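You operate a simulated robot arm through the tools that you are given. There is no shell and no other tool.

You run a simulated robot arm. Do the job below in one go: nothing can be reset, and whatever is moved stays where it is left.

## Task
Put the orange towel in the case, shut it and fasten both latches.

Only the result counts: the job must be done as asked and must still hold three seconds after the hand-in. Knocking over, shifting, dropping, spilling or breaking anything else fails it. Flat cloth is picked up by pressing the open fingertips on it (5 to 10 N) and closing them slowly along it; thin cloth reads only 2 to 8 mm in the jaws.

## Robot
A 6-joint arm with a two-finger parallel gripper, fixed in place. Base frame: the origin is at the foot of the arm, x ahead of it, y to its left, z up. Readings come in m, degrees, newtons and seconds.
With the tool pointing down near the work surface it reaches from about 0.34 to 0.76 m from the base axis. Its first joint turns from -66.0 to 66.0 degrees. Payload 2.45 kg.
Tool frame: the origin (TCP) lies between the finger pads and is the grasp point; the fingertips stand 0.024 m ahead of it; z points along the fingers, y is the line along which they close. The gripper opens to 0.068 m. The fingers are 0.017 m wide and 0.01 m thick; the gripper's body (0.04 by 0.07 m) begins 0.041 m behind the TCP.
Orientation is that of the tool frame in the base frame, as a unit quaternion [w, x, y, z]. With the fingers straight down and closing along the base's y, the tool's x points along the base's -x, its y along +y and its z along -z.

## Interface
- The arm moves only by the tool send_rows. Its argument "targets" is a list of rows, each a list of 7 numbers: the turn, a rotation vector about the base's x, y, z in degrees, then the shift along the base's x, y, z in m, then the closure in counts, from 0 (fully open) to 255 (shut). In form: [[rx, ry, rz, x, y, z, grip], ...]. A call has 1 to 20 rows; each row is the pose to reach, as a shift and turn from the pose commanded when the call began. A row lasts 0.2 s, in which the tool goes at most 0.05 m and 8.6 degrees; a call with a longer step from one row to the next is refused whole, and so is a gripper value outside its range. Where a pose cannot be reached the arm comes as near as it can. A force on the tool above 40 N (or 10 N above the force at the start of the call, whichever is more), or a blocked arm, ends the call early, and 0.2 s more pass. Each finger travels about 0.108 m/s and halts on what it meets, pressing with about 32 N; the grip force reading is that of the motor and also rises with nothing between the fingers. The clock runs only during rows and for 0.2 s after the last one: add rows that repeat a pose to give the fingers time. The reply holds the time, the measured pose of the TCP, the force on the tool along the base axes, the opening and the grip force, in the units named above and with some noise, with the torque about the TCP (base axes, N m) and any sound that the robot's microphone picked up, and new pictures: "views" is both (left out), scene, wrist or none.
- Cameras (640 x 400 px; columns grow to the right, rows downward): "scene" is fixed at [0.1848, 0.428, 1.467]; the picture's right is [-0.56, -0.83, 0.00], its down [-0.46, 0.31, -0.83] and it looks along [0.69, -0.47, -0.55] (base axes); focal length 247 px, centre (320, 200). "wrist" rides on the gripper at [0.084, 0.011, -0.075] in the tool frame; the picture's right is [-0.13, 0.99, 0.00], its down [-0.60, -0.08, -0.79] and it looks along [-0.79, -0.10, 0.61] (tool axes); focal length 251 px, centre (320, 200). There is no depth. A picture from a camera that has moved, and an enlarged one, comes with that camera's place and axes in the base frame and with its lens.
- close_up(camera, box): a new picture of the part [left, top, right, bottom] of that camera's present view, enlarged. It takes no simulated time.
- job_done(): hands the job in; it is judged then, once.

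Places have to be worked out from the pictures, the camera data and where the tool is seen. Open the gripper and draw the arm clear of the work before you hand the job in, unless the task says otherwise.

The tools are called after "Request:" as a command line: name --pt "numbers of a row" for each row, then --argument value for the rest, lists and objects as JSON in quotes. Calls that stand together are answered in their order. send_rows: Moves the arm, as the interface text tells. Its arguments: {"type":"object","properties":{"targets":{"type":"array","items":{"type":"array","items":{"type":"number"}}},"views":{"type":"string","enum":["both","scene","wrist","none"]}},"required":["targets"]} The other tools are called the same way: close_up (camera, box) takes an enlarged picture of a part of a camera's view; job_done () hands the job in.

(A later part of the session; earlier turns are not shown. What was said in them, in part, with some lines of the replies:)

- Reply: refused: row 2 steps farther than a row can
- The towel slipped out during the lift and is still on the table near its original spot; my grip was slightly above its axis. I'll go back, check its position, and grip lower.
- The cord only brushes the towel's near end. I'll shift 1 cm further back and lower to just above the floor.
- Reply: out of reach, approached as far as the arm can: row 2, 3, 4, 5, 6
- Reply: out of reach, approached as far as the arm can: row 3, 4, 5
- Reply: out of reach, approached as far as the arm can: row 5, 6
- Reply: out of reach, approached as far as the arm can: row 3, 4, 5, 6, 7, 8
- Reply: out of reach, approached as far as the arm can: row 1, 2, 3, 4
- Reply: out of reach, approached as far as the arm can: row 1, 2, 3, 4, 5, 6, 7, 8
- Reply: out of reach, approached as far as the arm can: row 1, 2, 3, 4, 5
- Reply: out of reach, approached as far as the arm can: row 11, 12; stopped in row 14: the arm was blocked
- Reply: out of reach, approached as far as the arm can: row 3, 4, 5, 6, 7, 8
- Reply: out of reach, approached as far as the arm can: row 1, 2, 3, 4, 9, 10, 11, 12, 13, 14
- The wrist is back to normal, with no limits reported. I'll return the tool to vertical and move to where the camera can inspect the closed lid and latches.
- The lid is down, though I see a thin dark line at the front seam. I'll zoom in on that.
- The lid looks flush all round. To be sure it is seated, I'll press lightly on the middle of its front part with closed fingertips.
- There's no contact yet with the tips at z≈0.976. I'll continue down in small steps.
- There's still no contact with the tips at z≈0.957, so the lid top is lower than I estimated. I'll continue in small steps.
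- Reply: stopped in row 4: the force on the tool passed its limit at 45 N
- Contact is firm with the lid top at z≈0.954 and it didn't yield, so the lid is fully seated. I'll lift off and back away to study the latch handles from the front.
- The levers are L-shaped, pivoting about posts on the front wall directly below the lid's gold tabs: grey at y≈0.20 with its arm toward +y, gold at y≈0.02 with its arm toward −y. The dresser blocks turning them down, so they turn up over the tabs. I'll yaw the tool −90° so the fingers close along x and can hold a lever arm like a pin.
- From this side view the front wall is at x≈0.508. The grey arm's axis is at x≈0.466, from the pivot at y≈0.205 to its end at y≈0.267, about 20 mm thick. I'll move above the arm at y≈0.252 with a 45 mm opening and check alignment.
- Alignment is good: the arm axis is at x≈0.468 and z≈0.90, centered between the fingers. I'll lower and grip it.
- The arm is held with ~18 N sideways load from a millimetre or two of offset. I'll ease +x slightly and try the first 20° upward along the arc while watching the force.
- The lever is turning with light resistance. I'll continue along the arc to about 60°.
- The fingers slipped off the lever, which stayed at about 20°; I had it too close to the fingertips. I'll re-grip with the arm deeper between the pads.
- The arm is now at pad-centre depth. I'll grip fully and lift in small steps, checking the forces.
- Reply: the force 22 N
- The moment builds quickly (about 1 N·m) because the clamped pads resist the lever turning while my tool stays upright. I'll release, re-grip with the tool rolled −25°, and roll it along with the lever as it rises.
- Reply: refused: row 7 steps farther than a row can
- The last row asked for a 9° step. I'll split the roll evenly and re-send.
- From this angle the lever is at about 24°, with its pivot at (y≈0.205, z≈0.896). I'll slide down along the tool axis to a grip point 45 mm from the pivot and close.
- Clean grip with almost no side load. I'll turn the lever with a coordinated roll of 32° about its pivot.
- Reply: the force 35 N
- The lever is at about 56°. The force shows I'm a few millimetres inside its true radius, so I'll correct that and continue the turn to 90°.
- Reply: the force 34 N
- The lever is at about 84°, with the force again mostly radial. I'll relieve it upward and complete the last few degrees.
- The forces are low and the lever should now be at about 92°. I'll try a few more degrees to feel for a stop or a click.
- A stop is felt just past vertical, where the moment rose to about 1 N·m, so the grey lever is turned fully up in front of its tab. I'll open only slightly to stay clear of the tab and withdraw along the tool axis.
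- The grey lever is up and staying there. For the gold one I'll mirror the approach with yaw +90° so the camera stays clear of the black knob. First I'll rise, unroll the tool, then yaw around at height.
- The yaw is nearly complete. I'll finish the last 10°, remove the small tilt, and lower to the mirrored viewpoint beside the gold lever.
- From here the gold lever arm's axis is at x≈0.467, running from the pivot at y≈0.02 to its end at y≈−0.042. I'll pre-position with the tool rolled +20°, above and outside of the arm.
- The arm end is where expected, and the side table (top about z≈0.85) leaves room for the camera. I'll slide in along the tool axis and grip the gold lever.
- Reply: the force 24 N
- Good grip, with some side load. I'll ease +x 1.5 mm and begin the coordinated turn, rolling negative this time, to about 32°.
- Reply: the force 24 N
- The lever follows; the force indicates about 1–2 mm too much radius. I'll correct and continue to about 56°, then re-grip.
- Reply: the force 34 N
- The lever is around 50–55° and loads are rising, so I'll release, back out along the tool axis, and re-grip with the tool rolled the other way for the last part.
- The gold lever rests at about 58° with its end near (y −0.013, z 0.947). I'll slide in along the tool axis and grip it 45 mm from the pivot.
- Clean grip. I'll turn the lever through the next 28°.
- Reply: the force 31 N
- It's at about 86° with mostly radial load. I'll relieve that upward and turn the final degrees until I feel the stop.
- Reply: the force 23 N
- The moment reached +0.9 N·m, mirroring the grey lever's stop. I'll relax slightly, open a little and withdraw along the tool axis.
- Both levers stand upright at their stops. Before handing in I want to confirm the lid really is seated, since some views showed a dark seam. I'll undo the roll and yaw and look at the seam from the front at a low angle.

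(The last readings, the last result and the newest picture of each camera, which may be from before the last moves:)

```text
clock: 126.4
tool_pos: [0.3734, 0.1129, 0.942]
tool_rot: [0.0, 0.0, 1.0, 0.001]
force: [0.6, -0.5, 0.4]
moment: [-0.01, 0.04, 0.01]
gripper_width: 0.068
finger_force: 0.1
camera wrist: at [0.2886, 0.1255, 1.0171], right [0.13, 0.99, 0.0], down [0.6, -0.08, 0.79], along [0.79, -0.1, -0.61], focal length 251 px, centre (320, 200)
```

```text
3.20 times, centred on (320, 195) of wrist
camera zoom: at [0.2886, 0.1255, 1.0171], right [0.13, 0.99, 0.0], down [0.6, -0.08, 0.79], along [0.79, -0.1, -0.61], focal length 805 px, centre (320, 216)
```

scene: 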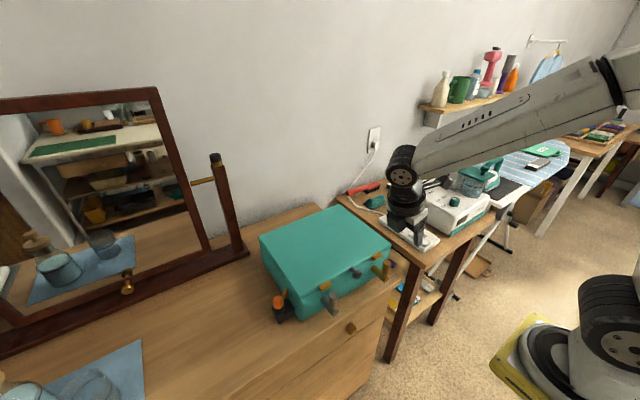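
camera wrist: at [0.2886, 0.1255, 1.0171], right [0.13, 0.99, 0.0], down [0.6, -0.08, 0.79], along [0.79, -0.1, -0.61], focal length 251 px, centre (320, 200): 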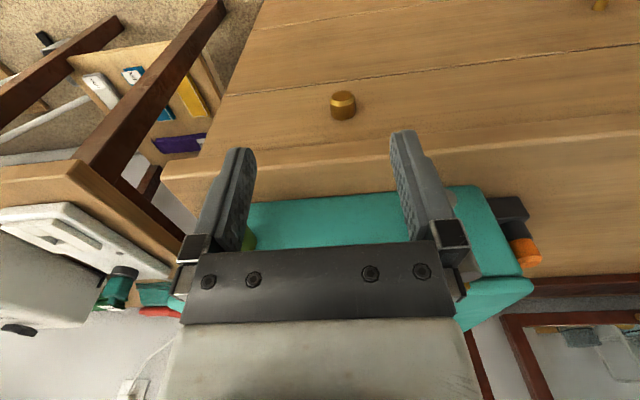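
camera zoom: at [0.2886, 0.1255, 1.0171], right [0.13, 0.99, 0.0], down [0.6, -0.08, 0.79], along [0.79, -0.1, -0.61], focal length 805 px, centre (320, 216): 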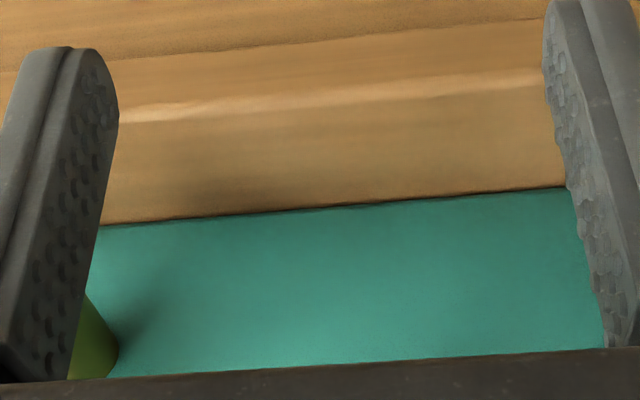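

The gripper plate hides the middle, but the left corner of the case is visible at a low angle. I'll zoom in there.

Request:
close_up --camera "wrist" --box '[440, 180, 560, 340]'

Request:
close_up --camera "wrist" --box '[120, 220, 220, 330]'

Request:
close_up --camera "scene" --box '[255, 220, 315, 310]'

```text
2.50 times, centred on (500, 260) of wrist
camera zoom: at [0.2886, 0.1255, 1.0171], right [0.13, 0.99, 0.0], down [0.6, -0.08, 0.79], along [0.79, -0.1, -0.61], focal length 629 px, centre (-130, 50)
```

zoom: 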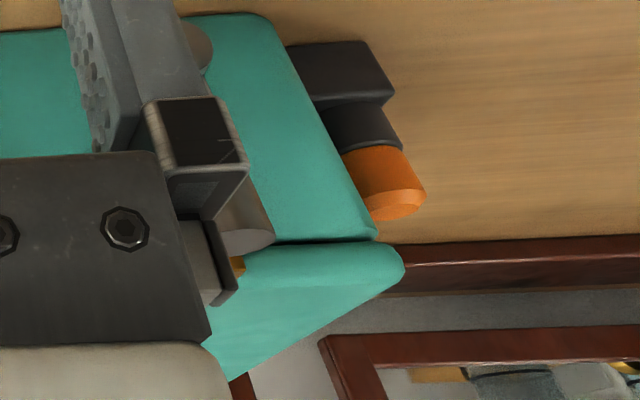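

```text
3.64 times, centred on (170, 275) of wrist
camera zoom: at [0.2886, 0.1255, 1.0171], right [0.13, 0.99, 0.0], down [0.6, -0.08, 0.79], along [0.79, -0.1, -0.61], focal length 914 px, centre (866, -73)
```

zoom: 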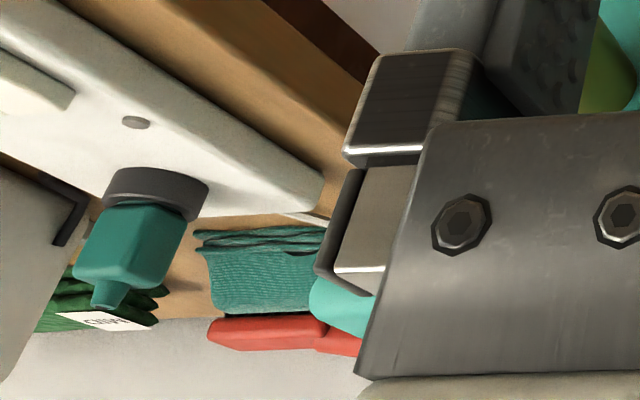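

```text
4.44 times, centred on (285, 265) of scene
camera zoom: at [0.1848, 0.428, 1.467], right [-0.56, -0.83, 0.0], down [-0.46, 0.31, -0.83], along [0.69, -0.47, -0.55], focal length 1096 px, centre (476, -89)
```

zoom: 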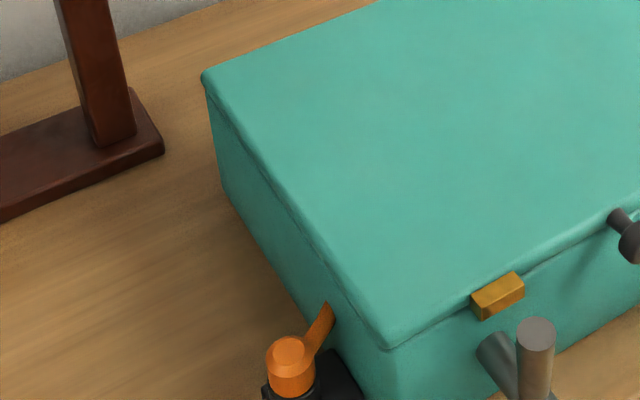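

The seam is only a thin contact line, so the lid looks seated. As a functional check I'll hold the black knob and tug up gently: if the latches are fastened, the lid shouldn't lift.

Request:
send_rows --pt "0 0 0 0 0 0.045 0" --pt "0 0 0 0 0 0.09 0" --pt "0 0 0 0.04 0 0.095 0" --pt "0 0 0 0.08 0 0.095 50" --pt "0 0 0 0.1085 0 0.095 50" --pt "0 0 0 0.1085 0 0.06 50" --pt "0 0 0 0.1085 0 0.06 50" --views "both"

Request:
close_up --camera "wrist" --box '[200, 60, 440, 210]'

```text
clock: 128.0
tool_pos: [0.4827, 0.112, 1.0004]
tool_rot: [0.001, 0.0, 1.0, 0.001]
force: [0.1, -0.4, 0.0]
moment: [0.01, -0.04, 0.01]
gripper_width: 0.0548
finger_force: 0.1
camera wrist: at [0.3984, 0.1252, 1.0754], right [0.13, 0.99, 0.0], down [0.6, -0.08, 0.79], along [0.79, -0.1, -0.61], focal length 251 px, centre (320, 200)
```

scene: 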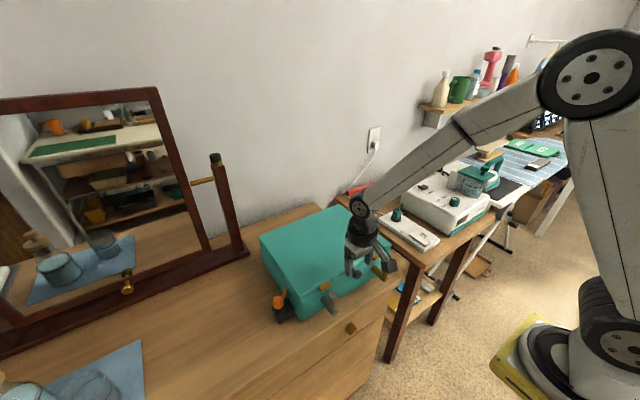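
wrist: 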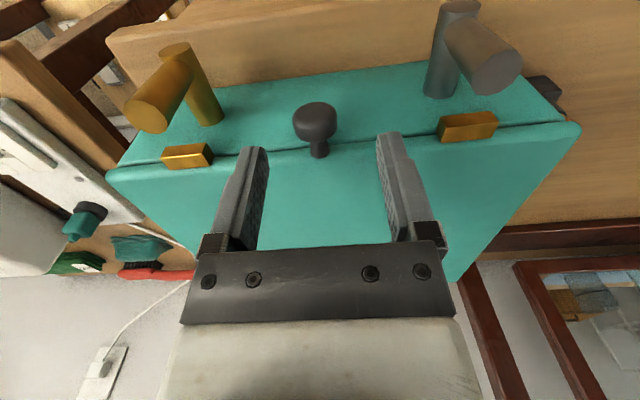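

```text
2.67 times, centred on (320, 135) of wrist
camera zoom: at [0.3984, 0.1252, 1.0754], right [0.13, 0.99, 0.0], down [0.6, -0.08, 0.79], along [0.79, -0.1, -0.61], focal length 670 px, centre (320, 373)
```

zoom: 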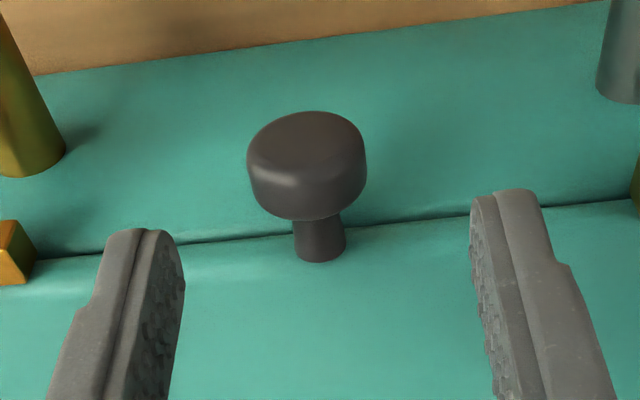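

The seam is closed, with only a hairline. The knob head is near (0.487, 0.111, 0.948); I'll lower around it, grip, and tug up a few millimetres.

Request:
send_rows --pt "0 0 0 0.004 -0.001 -0.02 50" --pt "0 0 0 0.004 -0.001 -0.04 50" --pt "0 0 0 0.004 -0.001 -0.047 50" --pt "0 0 0 0.004 -0.001 -0.047 110" --pt "0 0 0 0.004 -0.001 -0.047 180" --pt "0 0 0 0.004 -0.001 -0.047 200" --pt "0 0 0 0.004 -0.001 -0.047 200" --views "none"

Request:
send_rows --pt "0 0 0 0 0 0.001 200" --pt "0 0 0 0 0 0.002 200" --pt "0 0 0 0 0 0.003 200" --pt "0 0 0 0 0 0.003 200" --views "wrist"

```text
clock: 129.6
tool_pos: [0.4855, 0.1133, 0.9547]
tool_rot: [0.0, 0.0, 1.0, 0.001]
force: [5.6, -21.5, -1.6]
moment: [-0.12, 0.24, 0.09]
gripper_width: 0.0314
finger_force: 11.1
```

```text
clock: 130.6
tool_pos: [0.4868, 0.1131, 0.9591]
tool_rot: [0.0, 0.0, 1.0, 0.001]
force: [4.9, -20.7, -2.7]
moment: [-0.12, 0.2, 0.12]
gripper_width: 0.0311
finger_force: 10.4
camera wrist: at [0.4021, 0.1246, 1.0325], right [0.13, 0.99, 0.0], down [0.6, -0.08, 0.79], along [0.79, -0.1, -0.61], focal length 251 px, centre (320, 200)
```

wrist: 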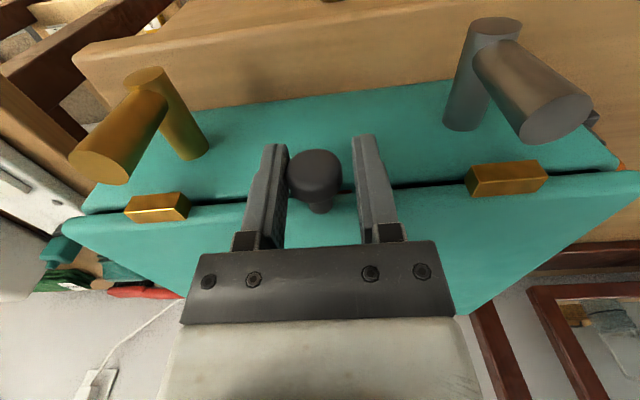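

Only one finger is touching the knob, and the seam now looks slightly wider. I'll zoom in to see whether the lid lifted.

Request:
close_up --camera "wrist" --box '[330, 120, 640, 240]'

Request:
close_up --camera "scene" --box '[290, 230, 410, 330]'

```text
2.06 times, centred on (485, 180) of wrist
camera zoom: at [0.4021, 0.1246, 1.0325], right [0.13, 0.99, 0.0], down [0.6, -0.08, 0.79], along [0.79, -0.1, -0.61], focal length 519 px, centre (-21, 241)
```

zoom: 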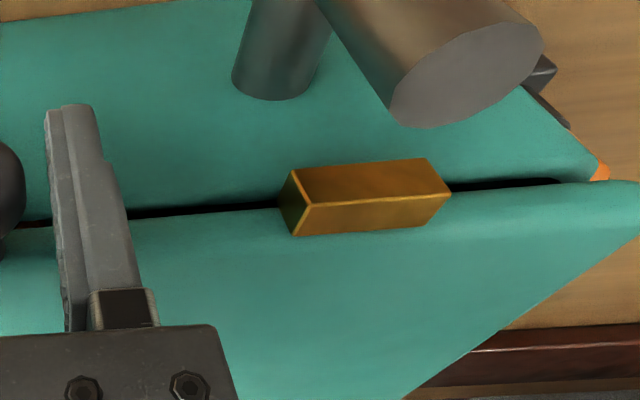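

```text
4.00 times, centred on (350, 280) of scene
camera zoom: at [0.185, 0.4274, 1.4672], right [-0.56, -0.83, 0.0], down [-0.46, 0.31, -0.83], along [0.69, -0.47, -0.55], focal length 987 px, centre (200, -120)
```

zoom: 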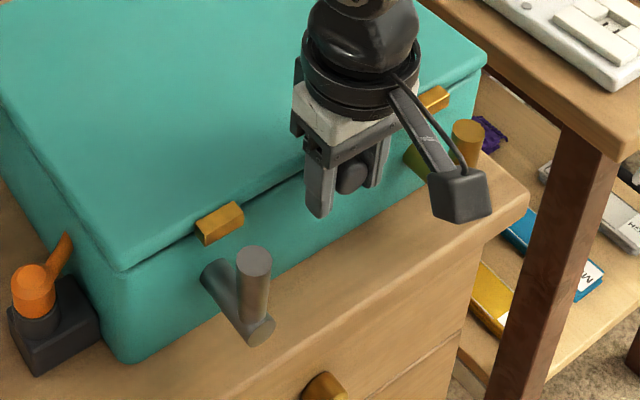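

The lid did lift about 3 mm with little force. I'll lift a few more millimetres to learn whether this is just play or whether the latches don't hold at all.

Request:
send_rows --pt "0 0 0 0 0 0.002 200" --pt "0 0 0 0 0 0.004 200" --pt "0 0 0 0 0 0.006 200" --pt "0 0 0 0 0 0.006 200" --views "wrist"

Request:
close_up --camera "wrist" --box '[330, 120, 640, 240]'

```text
clock: 131.6
tool_pos: [0.4856, 0.1133, 0.9642]
tool_rot: [-0.002, 0.0, 1.0, 0.001]
force: [-0.7, -23.5, -12.2]
moment: [-0.01, 0.03, 0.02]
gripper_width: 0.0326
finger_force: 11.8
camera wrist: at [0.401, 0.1254, 1.0389], right [0.13, 0.99, 0.0], down [0.61, -0.08, 0.79], along [0.78, -0.1, -0.61], focal length 251 px, centre (320, 200)
```

wrist: 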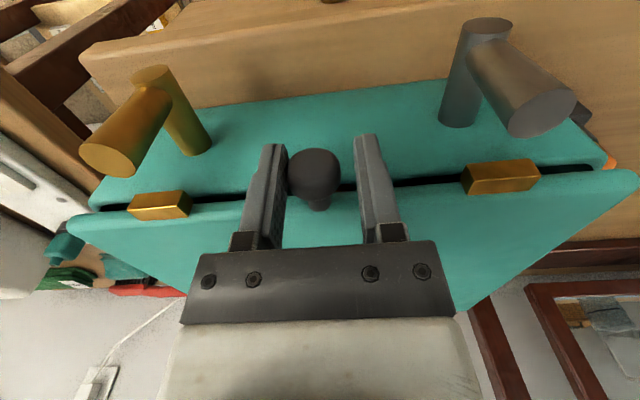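

```text
2.06 times, centred on (485, 180) of wrist
camera zoom: at [0.401, 0.1254, 1.0389], right [0.13, 0.99, 0.0], down [0.61, -0.08, 0.79], along [0.78, -0.1, -0.61], focal length 519 px, centre (-21, 241)
```

zoom: 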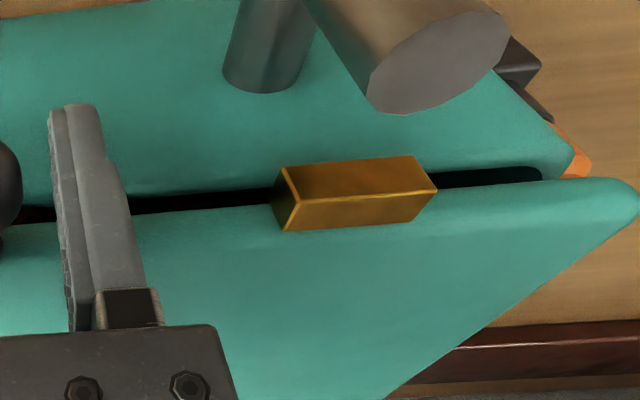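

The lid lifts freely, so the latches are not holding yet even though both levers met stops near 90°. I'll release the knob and press the lid fully down again, noting the contact heights.

Request:
send_rows --pt "0 0 0 0 0 0 100" --pt "0 0 0 0 0 0 60" --pt "0 0 0 0 0 0.03 60" --pt "0 0 0 0 0 0.06 120" --pt "0 0 0 0.03 0 0.06 255" --pt "0 0 0 0.055 0 0.05 255" --pt "0 0 0 0.055 0 0.035 255" --pt "0 0 0 0.055 0 0.025 255" --pt "0 0 0 0.055 0 0.019 255" --pt "0 0 0 0.055 0 0.015 255" --pt "0 0 0 0.055 0 0.013 255" --pt "0 0 0 0.055 0 0.013 255" --views "none"

```text
clock: 134.2
tool_pos: [0.5408, 0.1141, 0.9785]
tool_rot: [0.001, 0.0, 1.0, 0.002]
force: [-3.1, 2.7, 10.9]
moment: [0.0, 0.12, -0.01]
gripper_width: 0.0
finger_force: 23.3
```

I'm in contact at 11 N. I'll press a bit harder to seat it.

Request:
send_rows --pt "0 0 0 0 0 -0.0015 255" --pt "0 0 0 0 0 -0.003 255" --pt "0 0 0 0 0 -0.003 255" --views "both"

Request:
close_up --camera "wrist" --box '[0, 0, 640, 200]'

Request:
close_up --camera "scene" --box '[290, 240, 390, 310]'

```text
clock: 134.8
tool_pos: [0.5425, 0.1146, 0.9787]
tool_rot: [0.001, 0.0, 1.0, 0.002]
force: [-9.5, -0.8, 14.9]
moment: [-0.08, 0.24, 0.0]
gripper_width: 0.0
finger_force: 23.7
stopped in row 2: the force on the tool passed its limit at 43 N (the readings are from after the stop); the commanded pose is now the measured one
camera wrist: at [0.457, 0.1257, 1.053], right [0.13, 0.99, 0.0], down [0.6, -0.08, 0.79], along [0.79, -0.1, -0.61], focal length 251 px, centre (320, 200)
```

scene: 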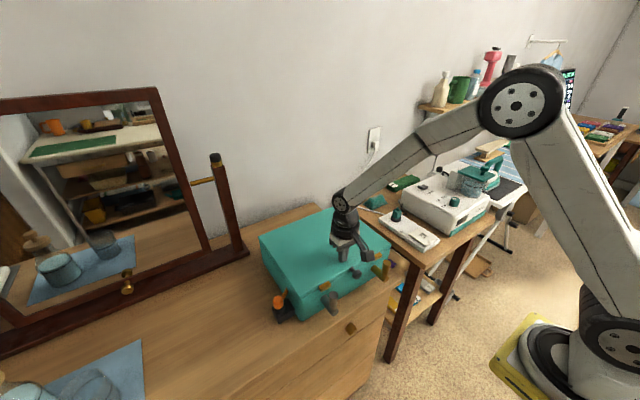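
wrist: 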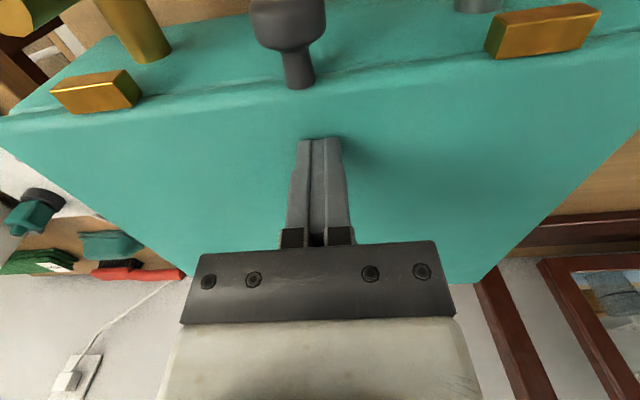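

```text
1.00 times, centred on (320, 100) of wrist (not enlarged: the box is as wide or as high as the picture)
camera zoom: at [0.457, 0.1257, 1.053], right [0.13, 0.99, 0.0], down [0.6, -0.08, 0.79], along [0.79, -0.1, -0.61], focal length 251 px, centre (320, 300)
```

zoom: 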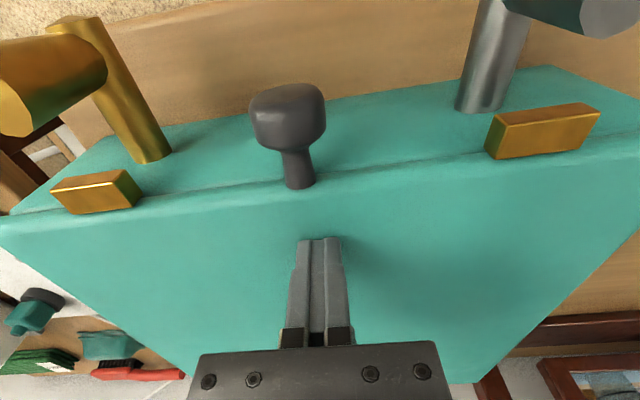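

```text
5.71 times, centred on (340, 275) of scene
camera zoom: at [0.1842, 0.4279, 1.4671], right [-0.56, -0.83, 0.0], down [-0.46, 0.31, -0.83], along [0.69, -0.47, -0.55], focal length 1410 px, centre (206, -229)
```

zoom: 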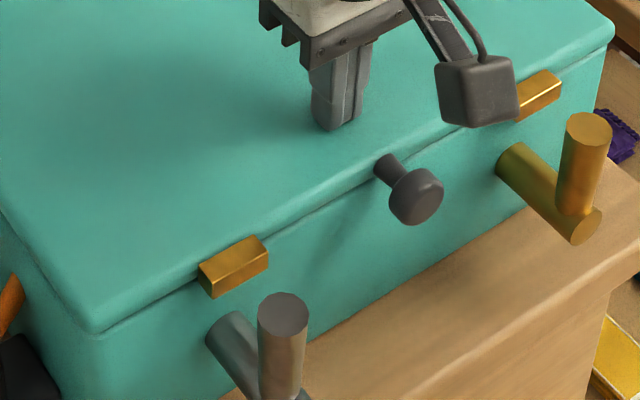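

Under pressure the seam vanishes completely. I'll lift off straight up and see whether a gap reopens.

Request:
send_rows --pt "0 0 0 0 0 0.003 255" --pt "0 0 0 0 0 0.006 255" --pt "0 0 0 0 0 0.006 255" --views "wrist"

Request:
close_up --camera "wrist" --box '[0, 0, 640, 200]'

Request:
close_up --camera "scene" --box '[290, 240, 390, 310]'

```text
clock: 135.6
tool_pos: [0.5431, 0.1142, 0.9832]
tool_rot: [0.001, 0.0, 1.0, 0.003]
force: [0.2, 0.5, 0.6]
moment: [0.01, -0.04, 0.02]
gripper_width: 0.0001
finger_force: 23.7
camera wrist: at [0.4579, 0.1263, 1.0576], right [0.13, 0.99, 0.0], down [0.6, -0.08, 0.79], along [0.79, -0.1, -0.61], focal length 251 px, centre (320, 200)
```

wrist: 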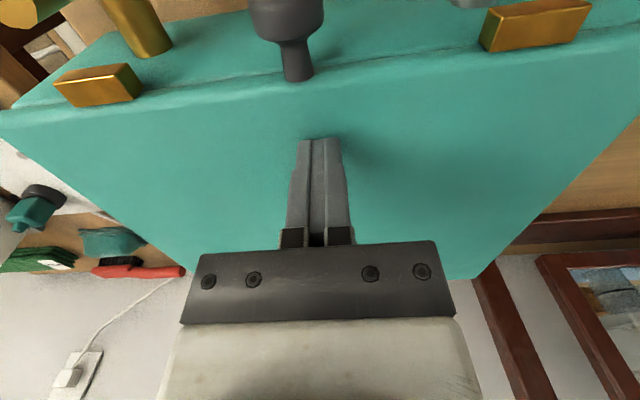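

```text
1.00 times, centred on (320, 100) of wrist (not enlarged: the box is as wide or as high as the picture)
camera zoom: at [0.4579, 0.1263, 1.0576], right [0.13, 0.99, 0.0], down [0.6, -0.08, 0.79], along [0.79, -0.1, -0.61], focal length 251 px, centre (320, 300)
```

zoom: 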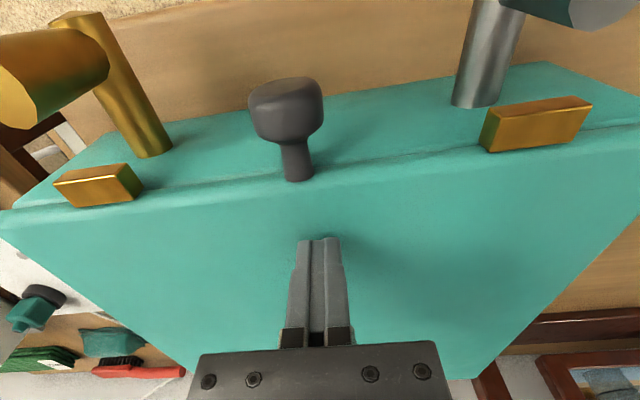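

```text
5.71 times, centred on (340, 275) of scene
camera zoom: at [0.1848, 0.428, 1.467], right [-0.56, -0.83, 0.0], down [-0.46, 0.31, -0.83], along [0.69, -0.47, -0.55], focal length 1410 px, centre (206, -229)
```

zoom: 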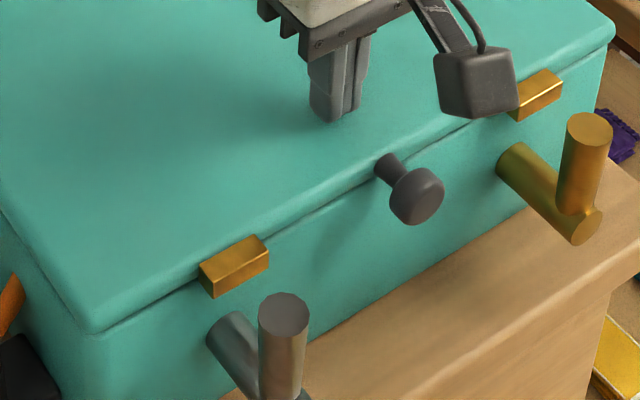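

The lid stays fully down. Now I'll test whether the grey lever has more travel past that resistance by pushing sideways near its top with closed fingertips.

Request:
send_rows --pt "0 0 0 0 0 0.04 255" --pt "0 0 0 -0.03 0.03 0.06 255" --pt "0 0 0 -0.055 0.07 0.06 255" --pt "0 0 0 -0.076 0.11 0.06 255" --pt "0 0 0 -0.076 0.124 0.04 255" --pt "0 0 0 -0.076 0.124 0.0 255" --pt "0 0 0 -0.076 0.124 -0.03 255" --pt "0 0 0 -0.076 0.124 -0.03 255" --views "both"

Request:
close_up --camera "wrist" --box '[200, 60, 440, 210]'

Request:
close_up --camera "scene" --box '[270, 230, 390, 330]'

```text
clock: 137.4
tool_pos: [0.4661, 0.2381, 0.9523]
tool_rot: [0.001, 0.0, 1.0, 0.003]
force: [0.4, -0.7, -0.3]
moment: [0.02, 0.01, -0.03]
gripper_width: 0.0
finger_force: 23.4
camera wrist: at [0.3804, 0.2506, 1.0268], right [0.13, 0.99, 0.01], down [0.6, -0.08, 0.79], along [0.79, -0.1, -0.61], focal length 251 px, centre (320, 200)
```

scene: 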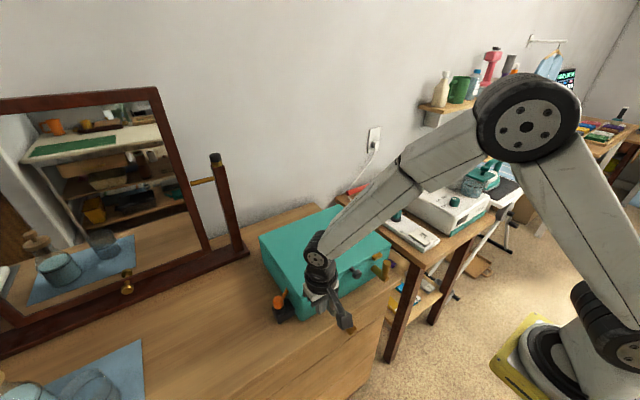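
wrist: 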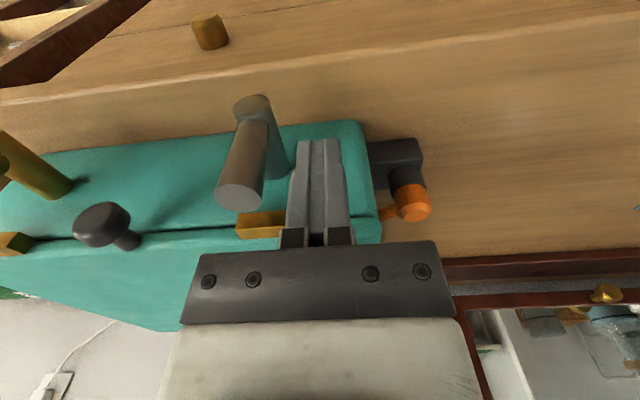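

```text
2.67 times, centred on (320, 135) of wrist
camera zoom: at [0.3804, 0.2506, 1.0268], right [0.13, 0.99, 0.01], down [0.6, -0.08, 0.79], along [0.79, -0.1, -0.61], focal length 670 px, centre (320, 373)
```

zoom: 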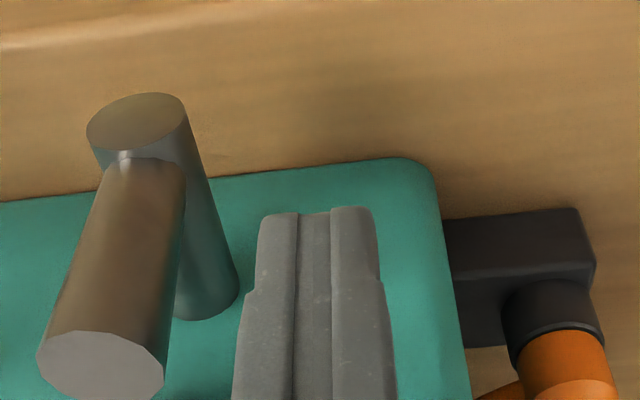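

```text
4.00 times, centred on (330, 280) of scene
camera zoom: at [0.1848, 0.428, 1.467], right [-0.56, -0.83, 0.0], down [-0.46, 0.31, -0.83], along [0.69, -0.47, -0.55], focal length 987 px, centre (280, -120)
```

zoom: 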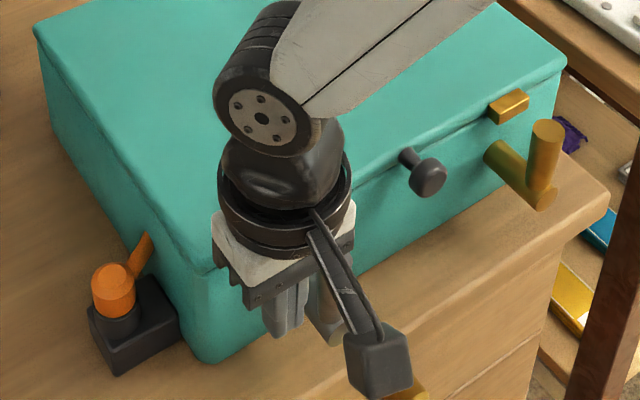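

The grey lever top is at about (y 0.200, z 0.954), slightly past vertical. I'll push it gently toward −y and see whether it yields.

Request:
send_rows --pt "0 0 0 0 -0.008 0 255" --pt "0 0 0 0 -0.014 0 255" --pt "0 0 0 0 -0.017 0 255" --pt "0 0 0 0 -0.019 0 255" --pt "0 0 0 0 -0.021 0 255" --pt "0 0 0 0 -0.023 0 255" --pt "0 0 0 0 -0.023 0 255" --views "none"

```text
clock: 138.8
tool_pos: [0.466, 0.2196, 0.9554]
tool_rot: [0.004, -0.001, 1.0, 0.005]
force: [-3.7, 13.1, -3.2]
moment: [0.16, 0.05, -0.03]
gripper_width: 0.0003
finger_force: 23.2
stopped in row 7: the force on the tool passed its limit at 43 N (the readings are from after the stop); the commanded pose is now the measured one
```

A firm stop, with 43 N producing no movement, so the grey lever is at the end of its travel. I'll return to the knob viewpoint and repeat the tug test now that the lid is pressed fully shut with both levers up.

Request:
send_rows --pt "0 0 0 0 0.006 0.0 255" --pt "0 0 0 0 0.01 0.04 200" --pt "0 0 0 0 -0.02 0.07 100" --pt "0 0 0 0.008 -0.06 0.07 50" --pt "0 0 0 0.017 -0.1 0.06 50" --pt "0 0 0 0.017 -0.1076 0.045 50" --pt "0 0 0 0.017 -0.1076 0.045 50" --views "wrist"

Request:
close_up --camera "wrist" --box '[200, 60, 440, 210]'

```text
clock: 140.4
tool_pos: [0.4827, 0.1096, 0.9988]
tool_rot: [0.004, -0.001, 1.0, 0.004]
force: [-0.6, -0.8, 0.0]
moment: [-0.04, -0.01, -0.01]
gripper_width: 0.0544
finger_force: 0.1
camera wrist: at [0.3974, 0.1214, 1.0724], right [0.13, 0.99, 0.01], down [0.6, -0.09, 0.8], along [0.79, -0.1, -0.6], focal length 251 px, centre (320, 200)
```

wrist: 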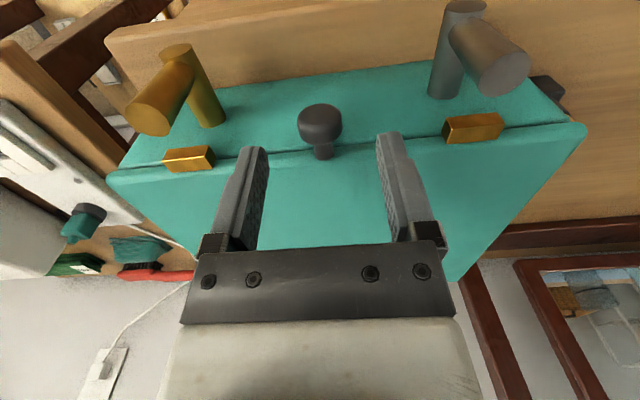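

```text
2.67 times, centred on (320, 135) of wrist
camera zoom: at [0.3974, 0.1214, 1.0724], right [0.13, 0.99, 0.01], down [0.6, -0.09, 0.8], along [0.79, -0.1, -0.6], focal length 670 px, centre (320, 373)
```

zoom: 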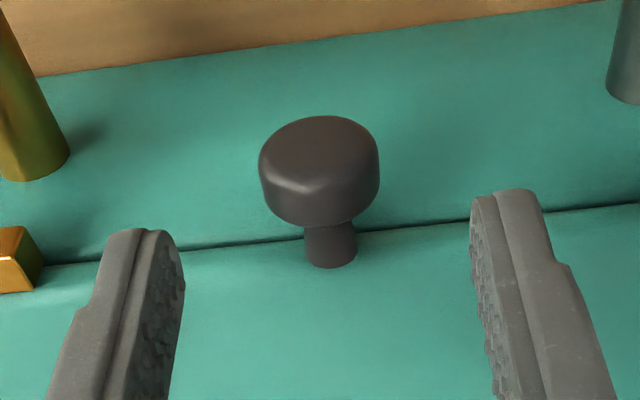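

The knob is centred between the fingers now. I'll lower, grip it with both fingers, and tug gently.

Request:
send_rows --pt "0 0 0 0.003 0 -0.02 50" --pt "0 0 0 0.003 0 -0.04 50" --pt "0 0 0 0.003 0 -0.045 50" --pt "0 0 0 0.003 0 -0.045 110" --pt "0 0 0 0.003 0 -0.045 180" --pt "0 0 0 0.003 0 -0.045 200" --pt "0 0 0 0.003 0 -0.045 200" --views "none"

Request:
send_rows --pt "0 0 0 0 0 0.001 200" --pt "0 0 0 0 0 0.002 200" --pt "0 0 0 0 0 0.003 200" --pt "0 0 0 0 0 0.003 200" --views "wrist"

Request:
close_up --camera "wrist" --box '[330, 120, 640, 240]'

```text
clock: 142.0
tool_pos: [0.4855, 0.1098, 0.9533]
tool_rot: [0.004, 0.0, 1.0, 0.006]
force: [-2.2, 25.6, -2.4]
moment: [0.1, 0.56, 0.01]
gripper_width: 0.0262
finger_force: 41.4
```

```text
clock: 143.0
tool_pos: [0.4849, 0.1098, 0.9569]
tool_rot: [0.003, 0.0, 1.0, 0.005]
force: [-3.0, 15.1, -5.0]
moment: [-0.14, 1.28, -0.04]
gripper_width: 0.0259
finger_force: 41.0
camera wrist: at [0.3998, 0.1213, 1.0304], right [0.13, 0.99, 0.01], down [0.6, -0.09, 0.8], along [0.79, -0.1, -0.61], focal length 251 px, centre (320, 200)
```

wrist: 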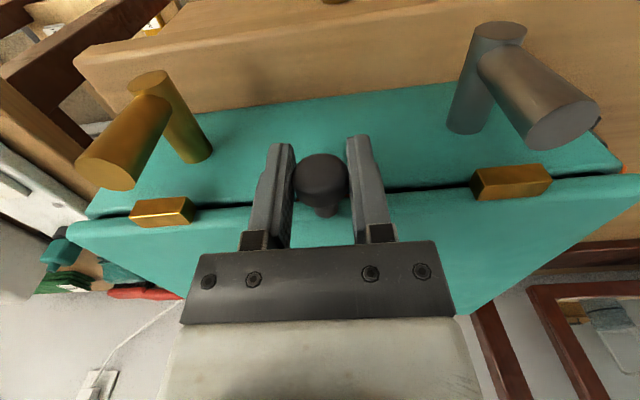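

```text
2.06 times, centred on (485, 180) of wrist
camera zoom: at [0.3998, 0.1213, 1.0304], right [0.13, 0.99, 0.01], down [0.6, -0.09, 0.8], along [0.79, -0.1, -0.61], focal length 519 px, centre (-21, 241)
```

zoom: 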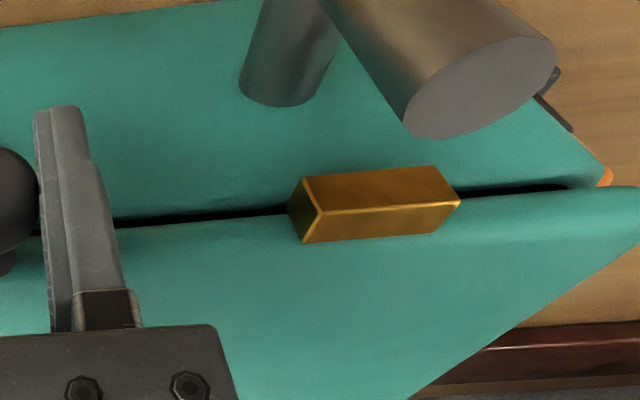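

The lid still lifts, so either the levers simply don't lock physically or something keeps the lid from fully seating. I'll release, press it shut, and measure the lid-top height near the front and rear to see whether it is truly level.

Request:
send_rows --pt "0 0 0 0 0 -0.002 200" --pt "0 0 0 0 0 -0.002 100" --pt "0 0 0 0 0 -0.002 60" --pt "0 0 0 0 0 0.03 60" --pt "0 0 0 0 0 0.06 120" --pt "0 0 0 0.03 0 0.06 255" --pt "0 0 0 0.045 0 0.05 255" --pt "0 0 0 0.045 0 0.035 255" --pt "0 0 0 0.045 0 0.027 255" --pt "0 0 0 0.045 0 0.024 255" --pt "0 0 0 0.045 0 0.022 255" --pt "0 0 0 0.045 0 0.02 255" --pt "0 0 0 0.045 0 0.018 255" --pt "0 0 0 0.045 0 0.018 255" --views "none"

```text
clock: 145.7
tool_pos: [0.5309, 0.1097, 0.9771]
tool_rot: [0.003, 0.0, 1.0, 0.006]
force: [-10.6, -2.0, 17.0]
moment: [-0.1, 0.29, -0.05]
gripper_width: 0.0002
finger_force: 23.2
stopped in row 13: the force on the tool passed its limit at 45 N (the readings are from after the stop); the commanded pose is now the measured one
```

Front contact is at TCP z≈0.977 (x=0.53). Now the rear, near x≈0.70.

Request:
send_rows --pt "0 0 0 0 0 0.015 255" --pt "0 0 0 0.04 0 0.015 255" --pt "0 0 0 0.085 0 0.015 255" --pt "0 0 0 0.13 0 0.015 255" --pt "0 0 0 0.17 0 0.015 255" --pt "0 0 0 0.17 0 0.008 255" --pt "0 0 0 0.17 0 0.005 255" --pt "0 0 0 0.17 0 0.003 255" --pt "0 0 0 0.17 0 0.001 255" --pt "0 0 0 0.17 0 -0.001 255" --pt "0 0 0 0.17 0 -0.003 255" --pt "0 0 0 0.17 0 -0.005 255" --pt "0 0 0 0.17 0 -0.007 255" --pt "0 0 0 0.17 0 -0.009 255" --views "scene"

```text
clock: 148.3
tool_pos: [0.7012, 0.1121, 0.9796]
tool_rot: [0.005, 0.0, 1.0, 0.006]
force: [-5.4, -1.1, 5.3]
moment: [-0.06, 0.14, -0.03]
gripper_width: 0.0002
finger_force: 23.6
stopped in row 12: the force on the tool passed its limit at 44 N (the readings are from after the stop); the commanded pose is now the measured one
```

scene: 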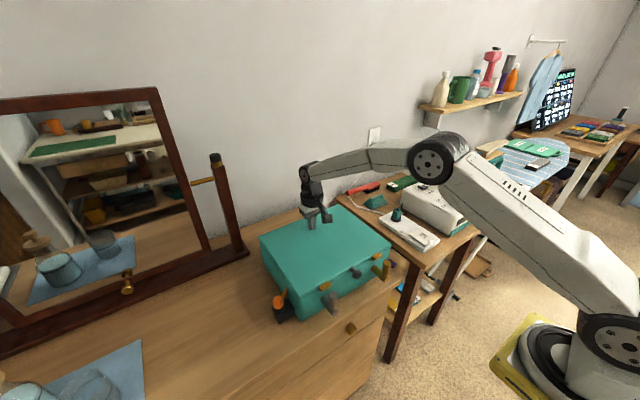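

Front and rear contact heights agree within a couple of millimetres, so the lid is level and fully shut. In the first tug the force did rise, from 3 N at 3 mm to 12 N at 9 mm, which could be latch play. I'll grip the knob firmly and lift a bit further to find out.

Request:
send_rows --pt "0 0 0 0 0 0.03 255" --pt "0 0 0 -0.04 0 0.04 255" --pt "0 0 0 -0.085 0 0.04 200" --pt "0 0 0 -0.13 0 0.04 100" --pt "0 0 0 -0.17 -0.001 0.04 50" --pt "0 0 0 -0.2 -0.002 0.035 50" --pt "0 0 0 -0.2155 -0.002 0.02 50" --pt "0 0 0 -0.2155 -0.002 0.02 50" --views "wrist"

Request:
close_up --camera "wrist" --box '[200, 60, 440, 210]'

```text
clock: 150.1
tool_pos: [0.4846, 0.1124, 0.9984]
tool_rot: [0.005, -0.001, 1.0, 0.007]
force: [-0.1, 0.5, 0.2]
moment: [-0.02, 0.01, 0.02]
gripper_width: 0.0547
finger_force: 0.2
camera wrist: at [0.3998, 0.1226, 1.0713], right [0.13, 0.99, 0.01], down [0.6, -0.09, 0.8], along [0.79, -0.09, -0.6], focal length 251 px, centre (320, 200)
```

wrist: 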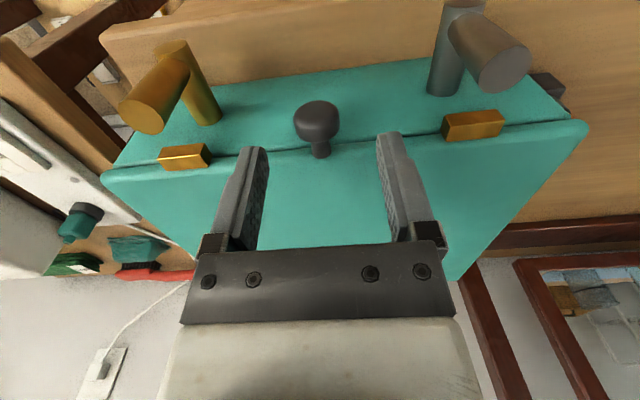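

```text
2.67 times, centred on (320, 135) of wrist
camera zoom: at [0.3998, 0.1226, 1.0713], right [0.13, 0.99, 0.01], down [0.6, -0.09, 0.8], along [0.79, -0.09, -0.6], focal length 670 px, centre (320, 373)
```

zoom: 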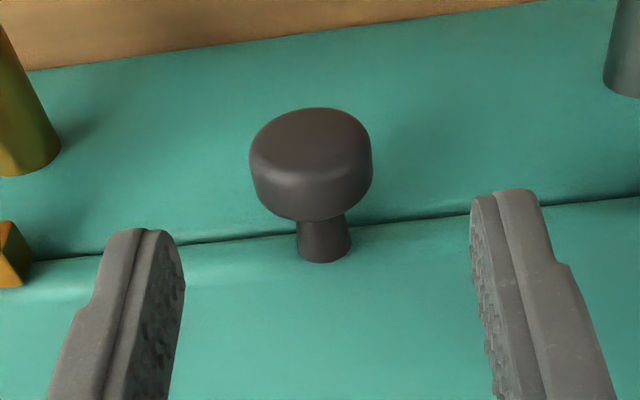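

The seam is tight again. I'll grip the knob (shifted 2 mm) and lift in stages, reading the force each time.

Request:
send_rows --pt "0 0 0 0.001 -0.0015 -0.02 50" --pt "0 0 0 0.001 -0.0015 -0.04 50" --pt "0 0 0 0.001 -0.0015 -0.045 50" --pt "0 0 0 0.001 -0.0015 -0.045 110" --pt "0 0 0 0.001 -0.0015 -0.045 180" --pt "0 0 0 0.001 -0.0015 -0.045 220" --pt "0 0 0 0.001 -0.0015 -0.045 220" --views "none"

Request:
send_rows --pt "0 0 0 0 0 0.002 220" --pt "0 0 0 0 0 0.004 220" --pt "0 0 0 0 0 0.004 220" --views "none"

Request:
send_rows --pt "0 0 0 0 0 0.002 220" --pt "0 0 0 0 0 0.004 220" --pt "0 0 0 0 0 0.004 220" --views "none"

Request:
send_rows --pt "0 0 0 0 0 0.002 220" --pt "0 0 0 0 0 0.004 220" --pt "0 0 0 0 0 0.004 220" --views "both"

```text
clock: 151.7
tool_pos: [0.486, 0.1102, 0.954]
tool_rot: [0.005, -0.002, 1.0, 0.006]
force: [1.4, 13.6, -3.0]
moment: [-0.06, 0.59, -0.05]
gripper_width: 0.0256
finger_force: 41.1
```

```text
clock: 152.5
tool_pos: [0.486, 0.1094, 0.9564]
tool_rot: [0.003, -0.001, 1.0, 0.005]
force: [-4.9, 20.1, -4.8]
moment: [-0.07, 1.25, -0.11]
gripper_width: 0.0259
finger_force: 41.1
```

```text
clock: 153.3
tool_pos: [0.4884, 0.1094, 0.961]
tool_rot: [0.005, -0.001, 1.0, 0.006]
force: [3.3, 23.1, -28.9]
moment: [-0.15, 0.8, -0.12]
gripper_width: 0.0256
finger_force: 41.3
```

```text
clock: 153.7
tool_pos: [0.4875, 0.1093, 0.9609]
tool_rot: [0.003, -0.001, 1.0, 0.007]
force: [4.6, 7.3, -19.2]
moment: [-0.03, -1.06, -0.02]
gripper_width: 0.0259
finger_force: 40.9
stopped in row 2: the force on the tool passed its limit at 49 N (the readings are from after the stop); the commanded pose is now the measured one
camera wrist: at [0.4021, 0.1211, 1.0345], right [0.13, 0.99, 0.01], down [0.6, -0.09, 0.8], along [0.79, -0.09, -0.6], focal length 251 px, centre (320, 200)
```

scene: 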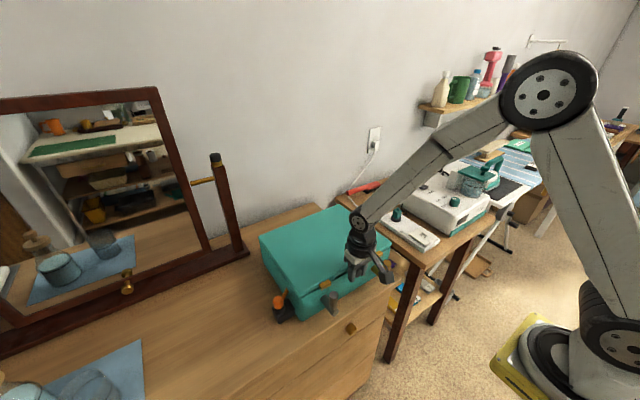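
wrist: 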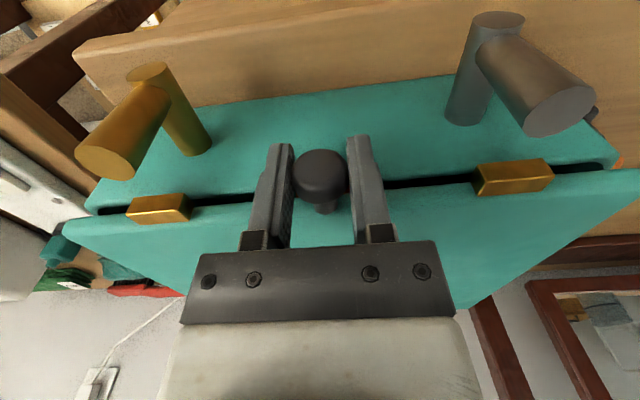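

At about 8 mm of lift the force jumped to 29 N and then past 49 N, so the latches do hold the lid, with roughly 7 mm of play. I'll release the knob and press the lid fully down again.

Request:
send_rows --pt "0 0 0 0 0 -0.004 220" --pt "0 0 0 0 0 -0.006 100" --pt "0 0 0 0 0 -0.006 50" --pt "0 0 0 0 0 0.03 50" --pt "0 0 0 0 0 0.055 120" --pt "0 0 0 0.03 0 0.055 255" --pt "0 0 0 0.055 0 0.045 255" --pt "0 0 0 0.055 0 0.032 255" --pt "0 0 0 0.055 0 0.025 255" --pt "0 0 0 0.055 0 0.021 255" --pt "0 0 0 0.055 0 0.018 255" --pt "0 0 0 0.055 0 0.016 255" --pt "0 0 0 0.055 0 0.014 255" --pt "0 0 0 0.055 0 0.012 255" --views "none"

```text
clock: 156.7
tool_pos: [0.5423, 0.1077, 0.9795]
tool_rot: [0.004, 0.001, 1.0, 0.005]
force: [-7.5, -3.7, 14.9]
moment: [-0.11, 0.28, 0.01]
gripper_width: 0.0004
finger_force: 23.6
stopped in row 14: the force on the tool passed its limit at 44 N (the readings are from after the stop); the commanded pose is now the measured one
```

The lid is pressed shut. Next I'll make sure the gold lever is hard against its stop by nudging its top toward +y.

Request:
send_rows --pt "0 0 0 0 0 0.03 255" --pt "0 0 0 -0.02 -0.03 0.06 255" --pt "0 0 0 -0.045 -0.07 0.06 255" --pt "0 0 0 -0.06 -0.1 0.06 255" --pt "0 0 0 -0.075 -0.13 0.06 255" --pt "0 0 0 -0.075 -0.133 0.02 255" --pt "0 0 0 -0.075 -0.133 -0.02 255" --pt "0 0 0 -0.075 -0.133 -0.027 255" --pt "0 0 0 -0.075 -0.133 -0.027 255" --views "wrist"

Request:
close_up --camera "wrist" --box '[240, 60, 480, 230]'

```text
clock: 158.7
tool_pos: [0.4696, -0.0262, 0.951]
tool_rot: [0.005, -0.001, 1.0, 0.005]
force: [-0.5, 0.1, -0.4]
moment: [0.03, 0.02, -0.03]
gripper_width: 0.0
finger_force: 23.5
camera wrist: at [0.3835, -0.015, 1.0246], right [0.13, 0.99, 0.01], down [0.6, -0.09, 0.8], along [0.79, -0.09, -0.6], focal length 251 px, centre (320, 200)
```

wrist: 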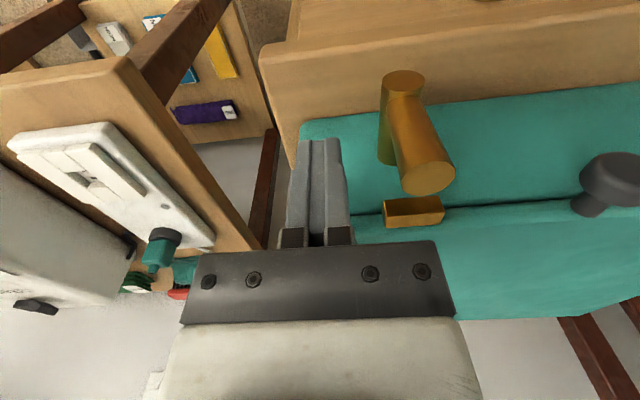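

```text
2.35 times, centred on (360, 145) of wrist
camera zoom: at [0.3835, -0.015, 1.0246], right [0.13, 0.99, 0.01], down [0.6, -0.09, 0.8], along [0.79, -0.09, -0.6], focal length 592 px, centre (226, 329)
```

zoom: 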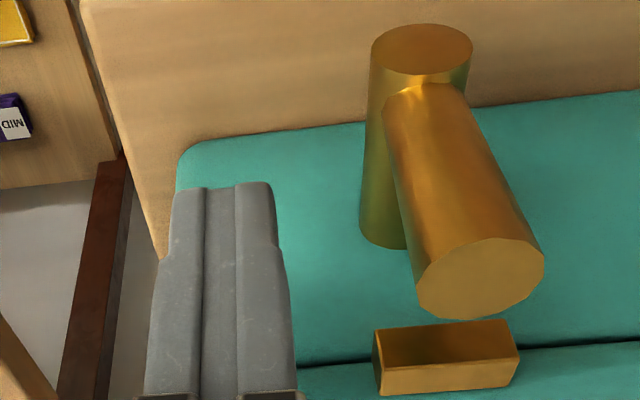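

The gold lever's top is at y≈0.020, directly above its pivot. I'll nudge it toward its stop.

Request:
send_rows --pt "0 0 0 0 0.012 0 255" --pt "0 0 0 0 0.02 0 255" --pt "0 0 0 0 0.023 0 255" --pt "0 0 0 0 0.025 0 255" --pt "0 0 0 0 0.027 0 255" --pt "0 0 0 0 0.029 0 255" --pt "0 0 0 0 0.031 0 255" --pt "0 0 0 0 0.033 0 255" --pt "0 0 0 0 0.035 0 255" --views "none"

```text
clock: 159.9
tool_pos: [0.4686, -0.0022, 0.9513]
tool_rot: [0.005, 0.001, 1.0, 0.004]
force: [-3.8, -17.5, 5.1]
moment: [0.02, 0.0, 0.04]
gripper_width: 0.0
finger_force: 23.7
stopped in row 6: the force on the tool passed its limit at 44 N (the readings are from after the stop); the commanded pose is now the measured one
```

The gold lever is against its stop too: 44 N with no movement. I'll back off, rise, open the gripper and draw clear, then do a final check.

Request:
send_rows --pt "0 0 0 0 -0.008 0 255" --pt "0 0 0 0 -0.015 0.02 255" --pt "0 0 0 -0.02 -0.015 0.06 200" --pt "0 0 0 -0.04 -0.015 0.1 100" --pt "0 0 0 -0.05 -0.01 0.14 0" --pt "0 0 0 -0.05 0 0.18 0" --pt "0 0 0 -0.05 0 0.22 0" --pt "0 0 0 -0.05 0 0.26 0" --pt "0 0 0 -0.05 0 0.3 0" --pt "0 0 0 -0.05 0 0.34 0" --pt "0 0 0 -0.05 0 0.34 0" --views "both"

Request:
close_up --camera "scene" --box '[240, 190, 420, 330]'

Request:
close_up --camera "scene" --box '[300, 240, 400, 310]'

Request:
close_up --camera "scene" --box '[250, 220, 330, 330]'

```text
clock: 162.3
tool_pos: [0.4193, 0.0023, 1.2911]
tool_rot: [0.006, 0.0, 1.0, 0.004]
force: [-0.4, 0.2, -0.1]
moment: [-0.02, -0.01, 0.03]
gripper_width: 0.0681
finger_force: 0.1
camera wrist: at [0.3335, 0.0142, 1.366], right [0.13, 0.99, 0.01], down [0.6, -0.09, 0.8], along [0.79, -0.1, -0.6], focal length 251 px, centre (320, 200)
```

scene: 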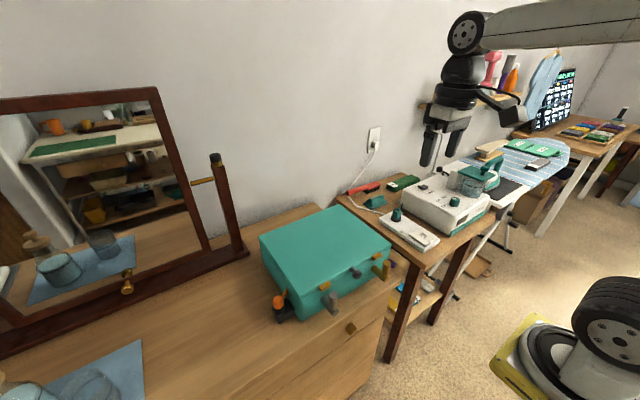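
wrist: 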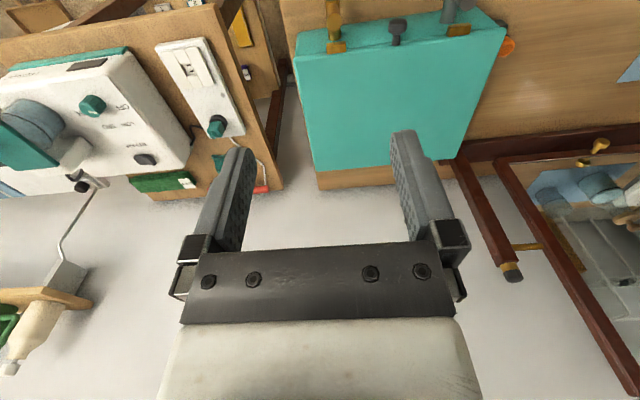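

```text
2.86 times, centred on (330, 260) of scene
camera zoom: at [0.1847, 0.428, 1.467], right [-0.56, -0.83, 0.0], down [-0.46, 0.31, -0.83], along [0.69, -0.47, -0.55], focal length 705 px, centre (291, 29)
```

zoom: 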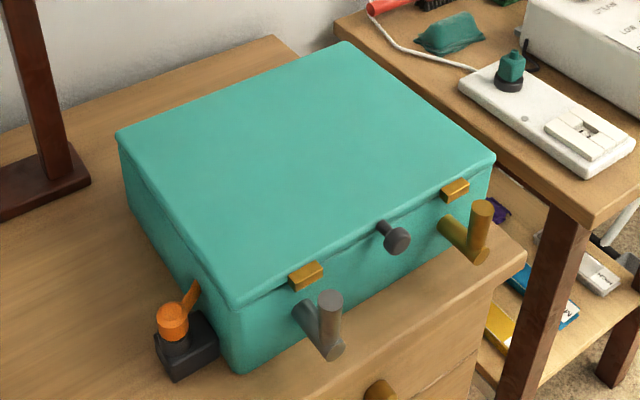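

```text
5.71 times, centred on (350, 275) of scene
camera zoom: at [0.1847, 0.428, 1.467], right [-0.56, -0.83, 0.0], down [-0.46, 0.31, -0.83], along [0.69, -0.47, -0.55], focal length 1410 px, centre (149, -229)
```

zoom: 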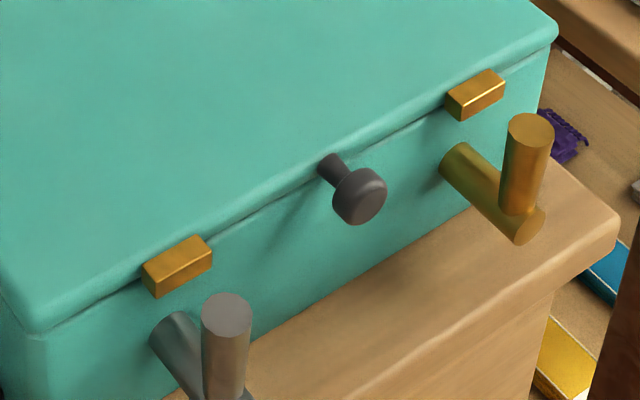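

```text
3.64 times, centred on (290, 275) of scene
camera zoom: at [0.1847, 0.428, 1.467], right [-0.56, -0.83, 0.0], down [-0.46, 0.31, -0.83], along [0.69, -0.47, -0.55], focal length 897 px, centre (429, -73)
```

zoom: 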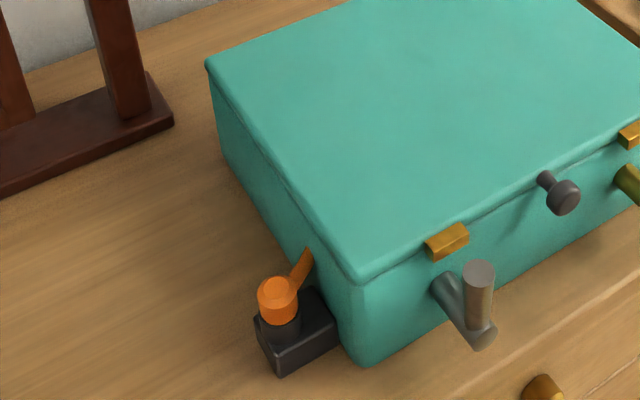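

The lid is flush, both levers are up against their stops and hold the lid, and the towel is inside. The case, cord plug and surroundings haven't moved, and the gripper is open and clear, so I'm handing in.

Request:
job_done

```text
The job is handed in.
```

The orange towel is in the case, the lid is shut, and both latches are turned up against their stops. I've handed the job in, but the result hasn't been reported back to me.

- **Towel:** it slipped out of the gripper on the first lift. It stayed where it was on the dresser, and the second grip carried it into the case.
- **Lid:** it is level front to rear, and pressing with about 45 N does not move it any further.
- **Latches:** pushing each lever with over 40 N does not turn it any further. When I pulled up on the lid knob, the lid rose about 7 mm and then held against nearly 50 N. I pressed it flush again afterwards. That test shows the lid is held, but not that each latch would hold it alone.
- **Orange cord:** I left its plug in the holder outside the case. The cord leaves through the side wall below the rim and did not stop the lid from closing. There is an empty matching holder inside the case, so if the plug was meant to go there, I did not do that.

In the final pictures the case and plug are where they started, and nothing else looks disturbed. The gripper is open and clear of the work.
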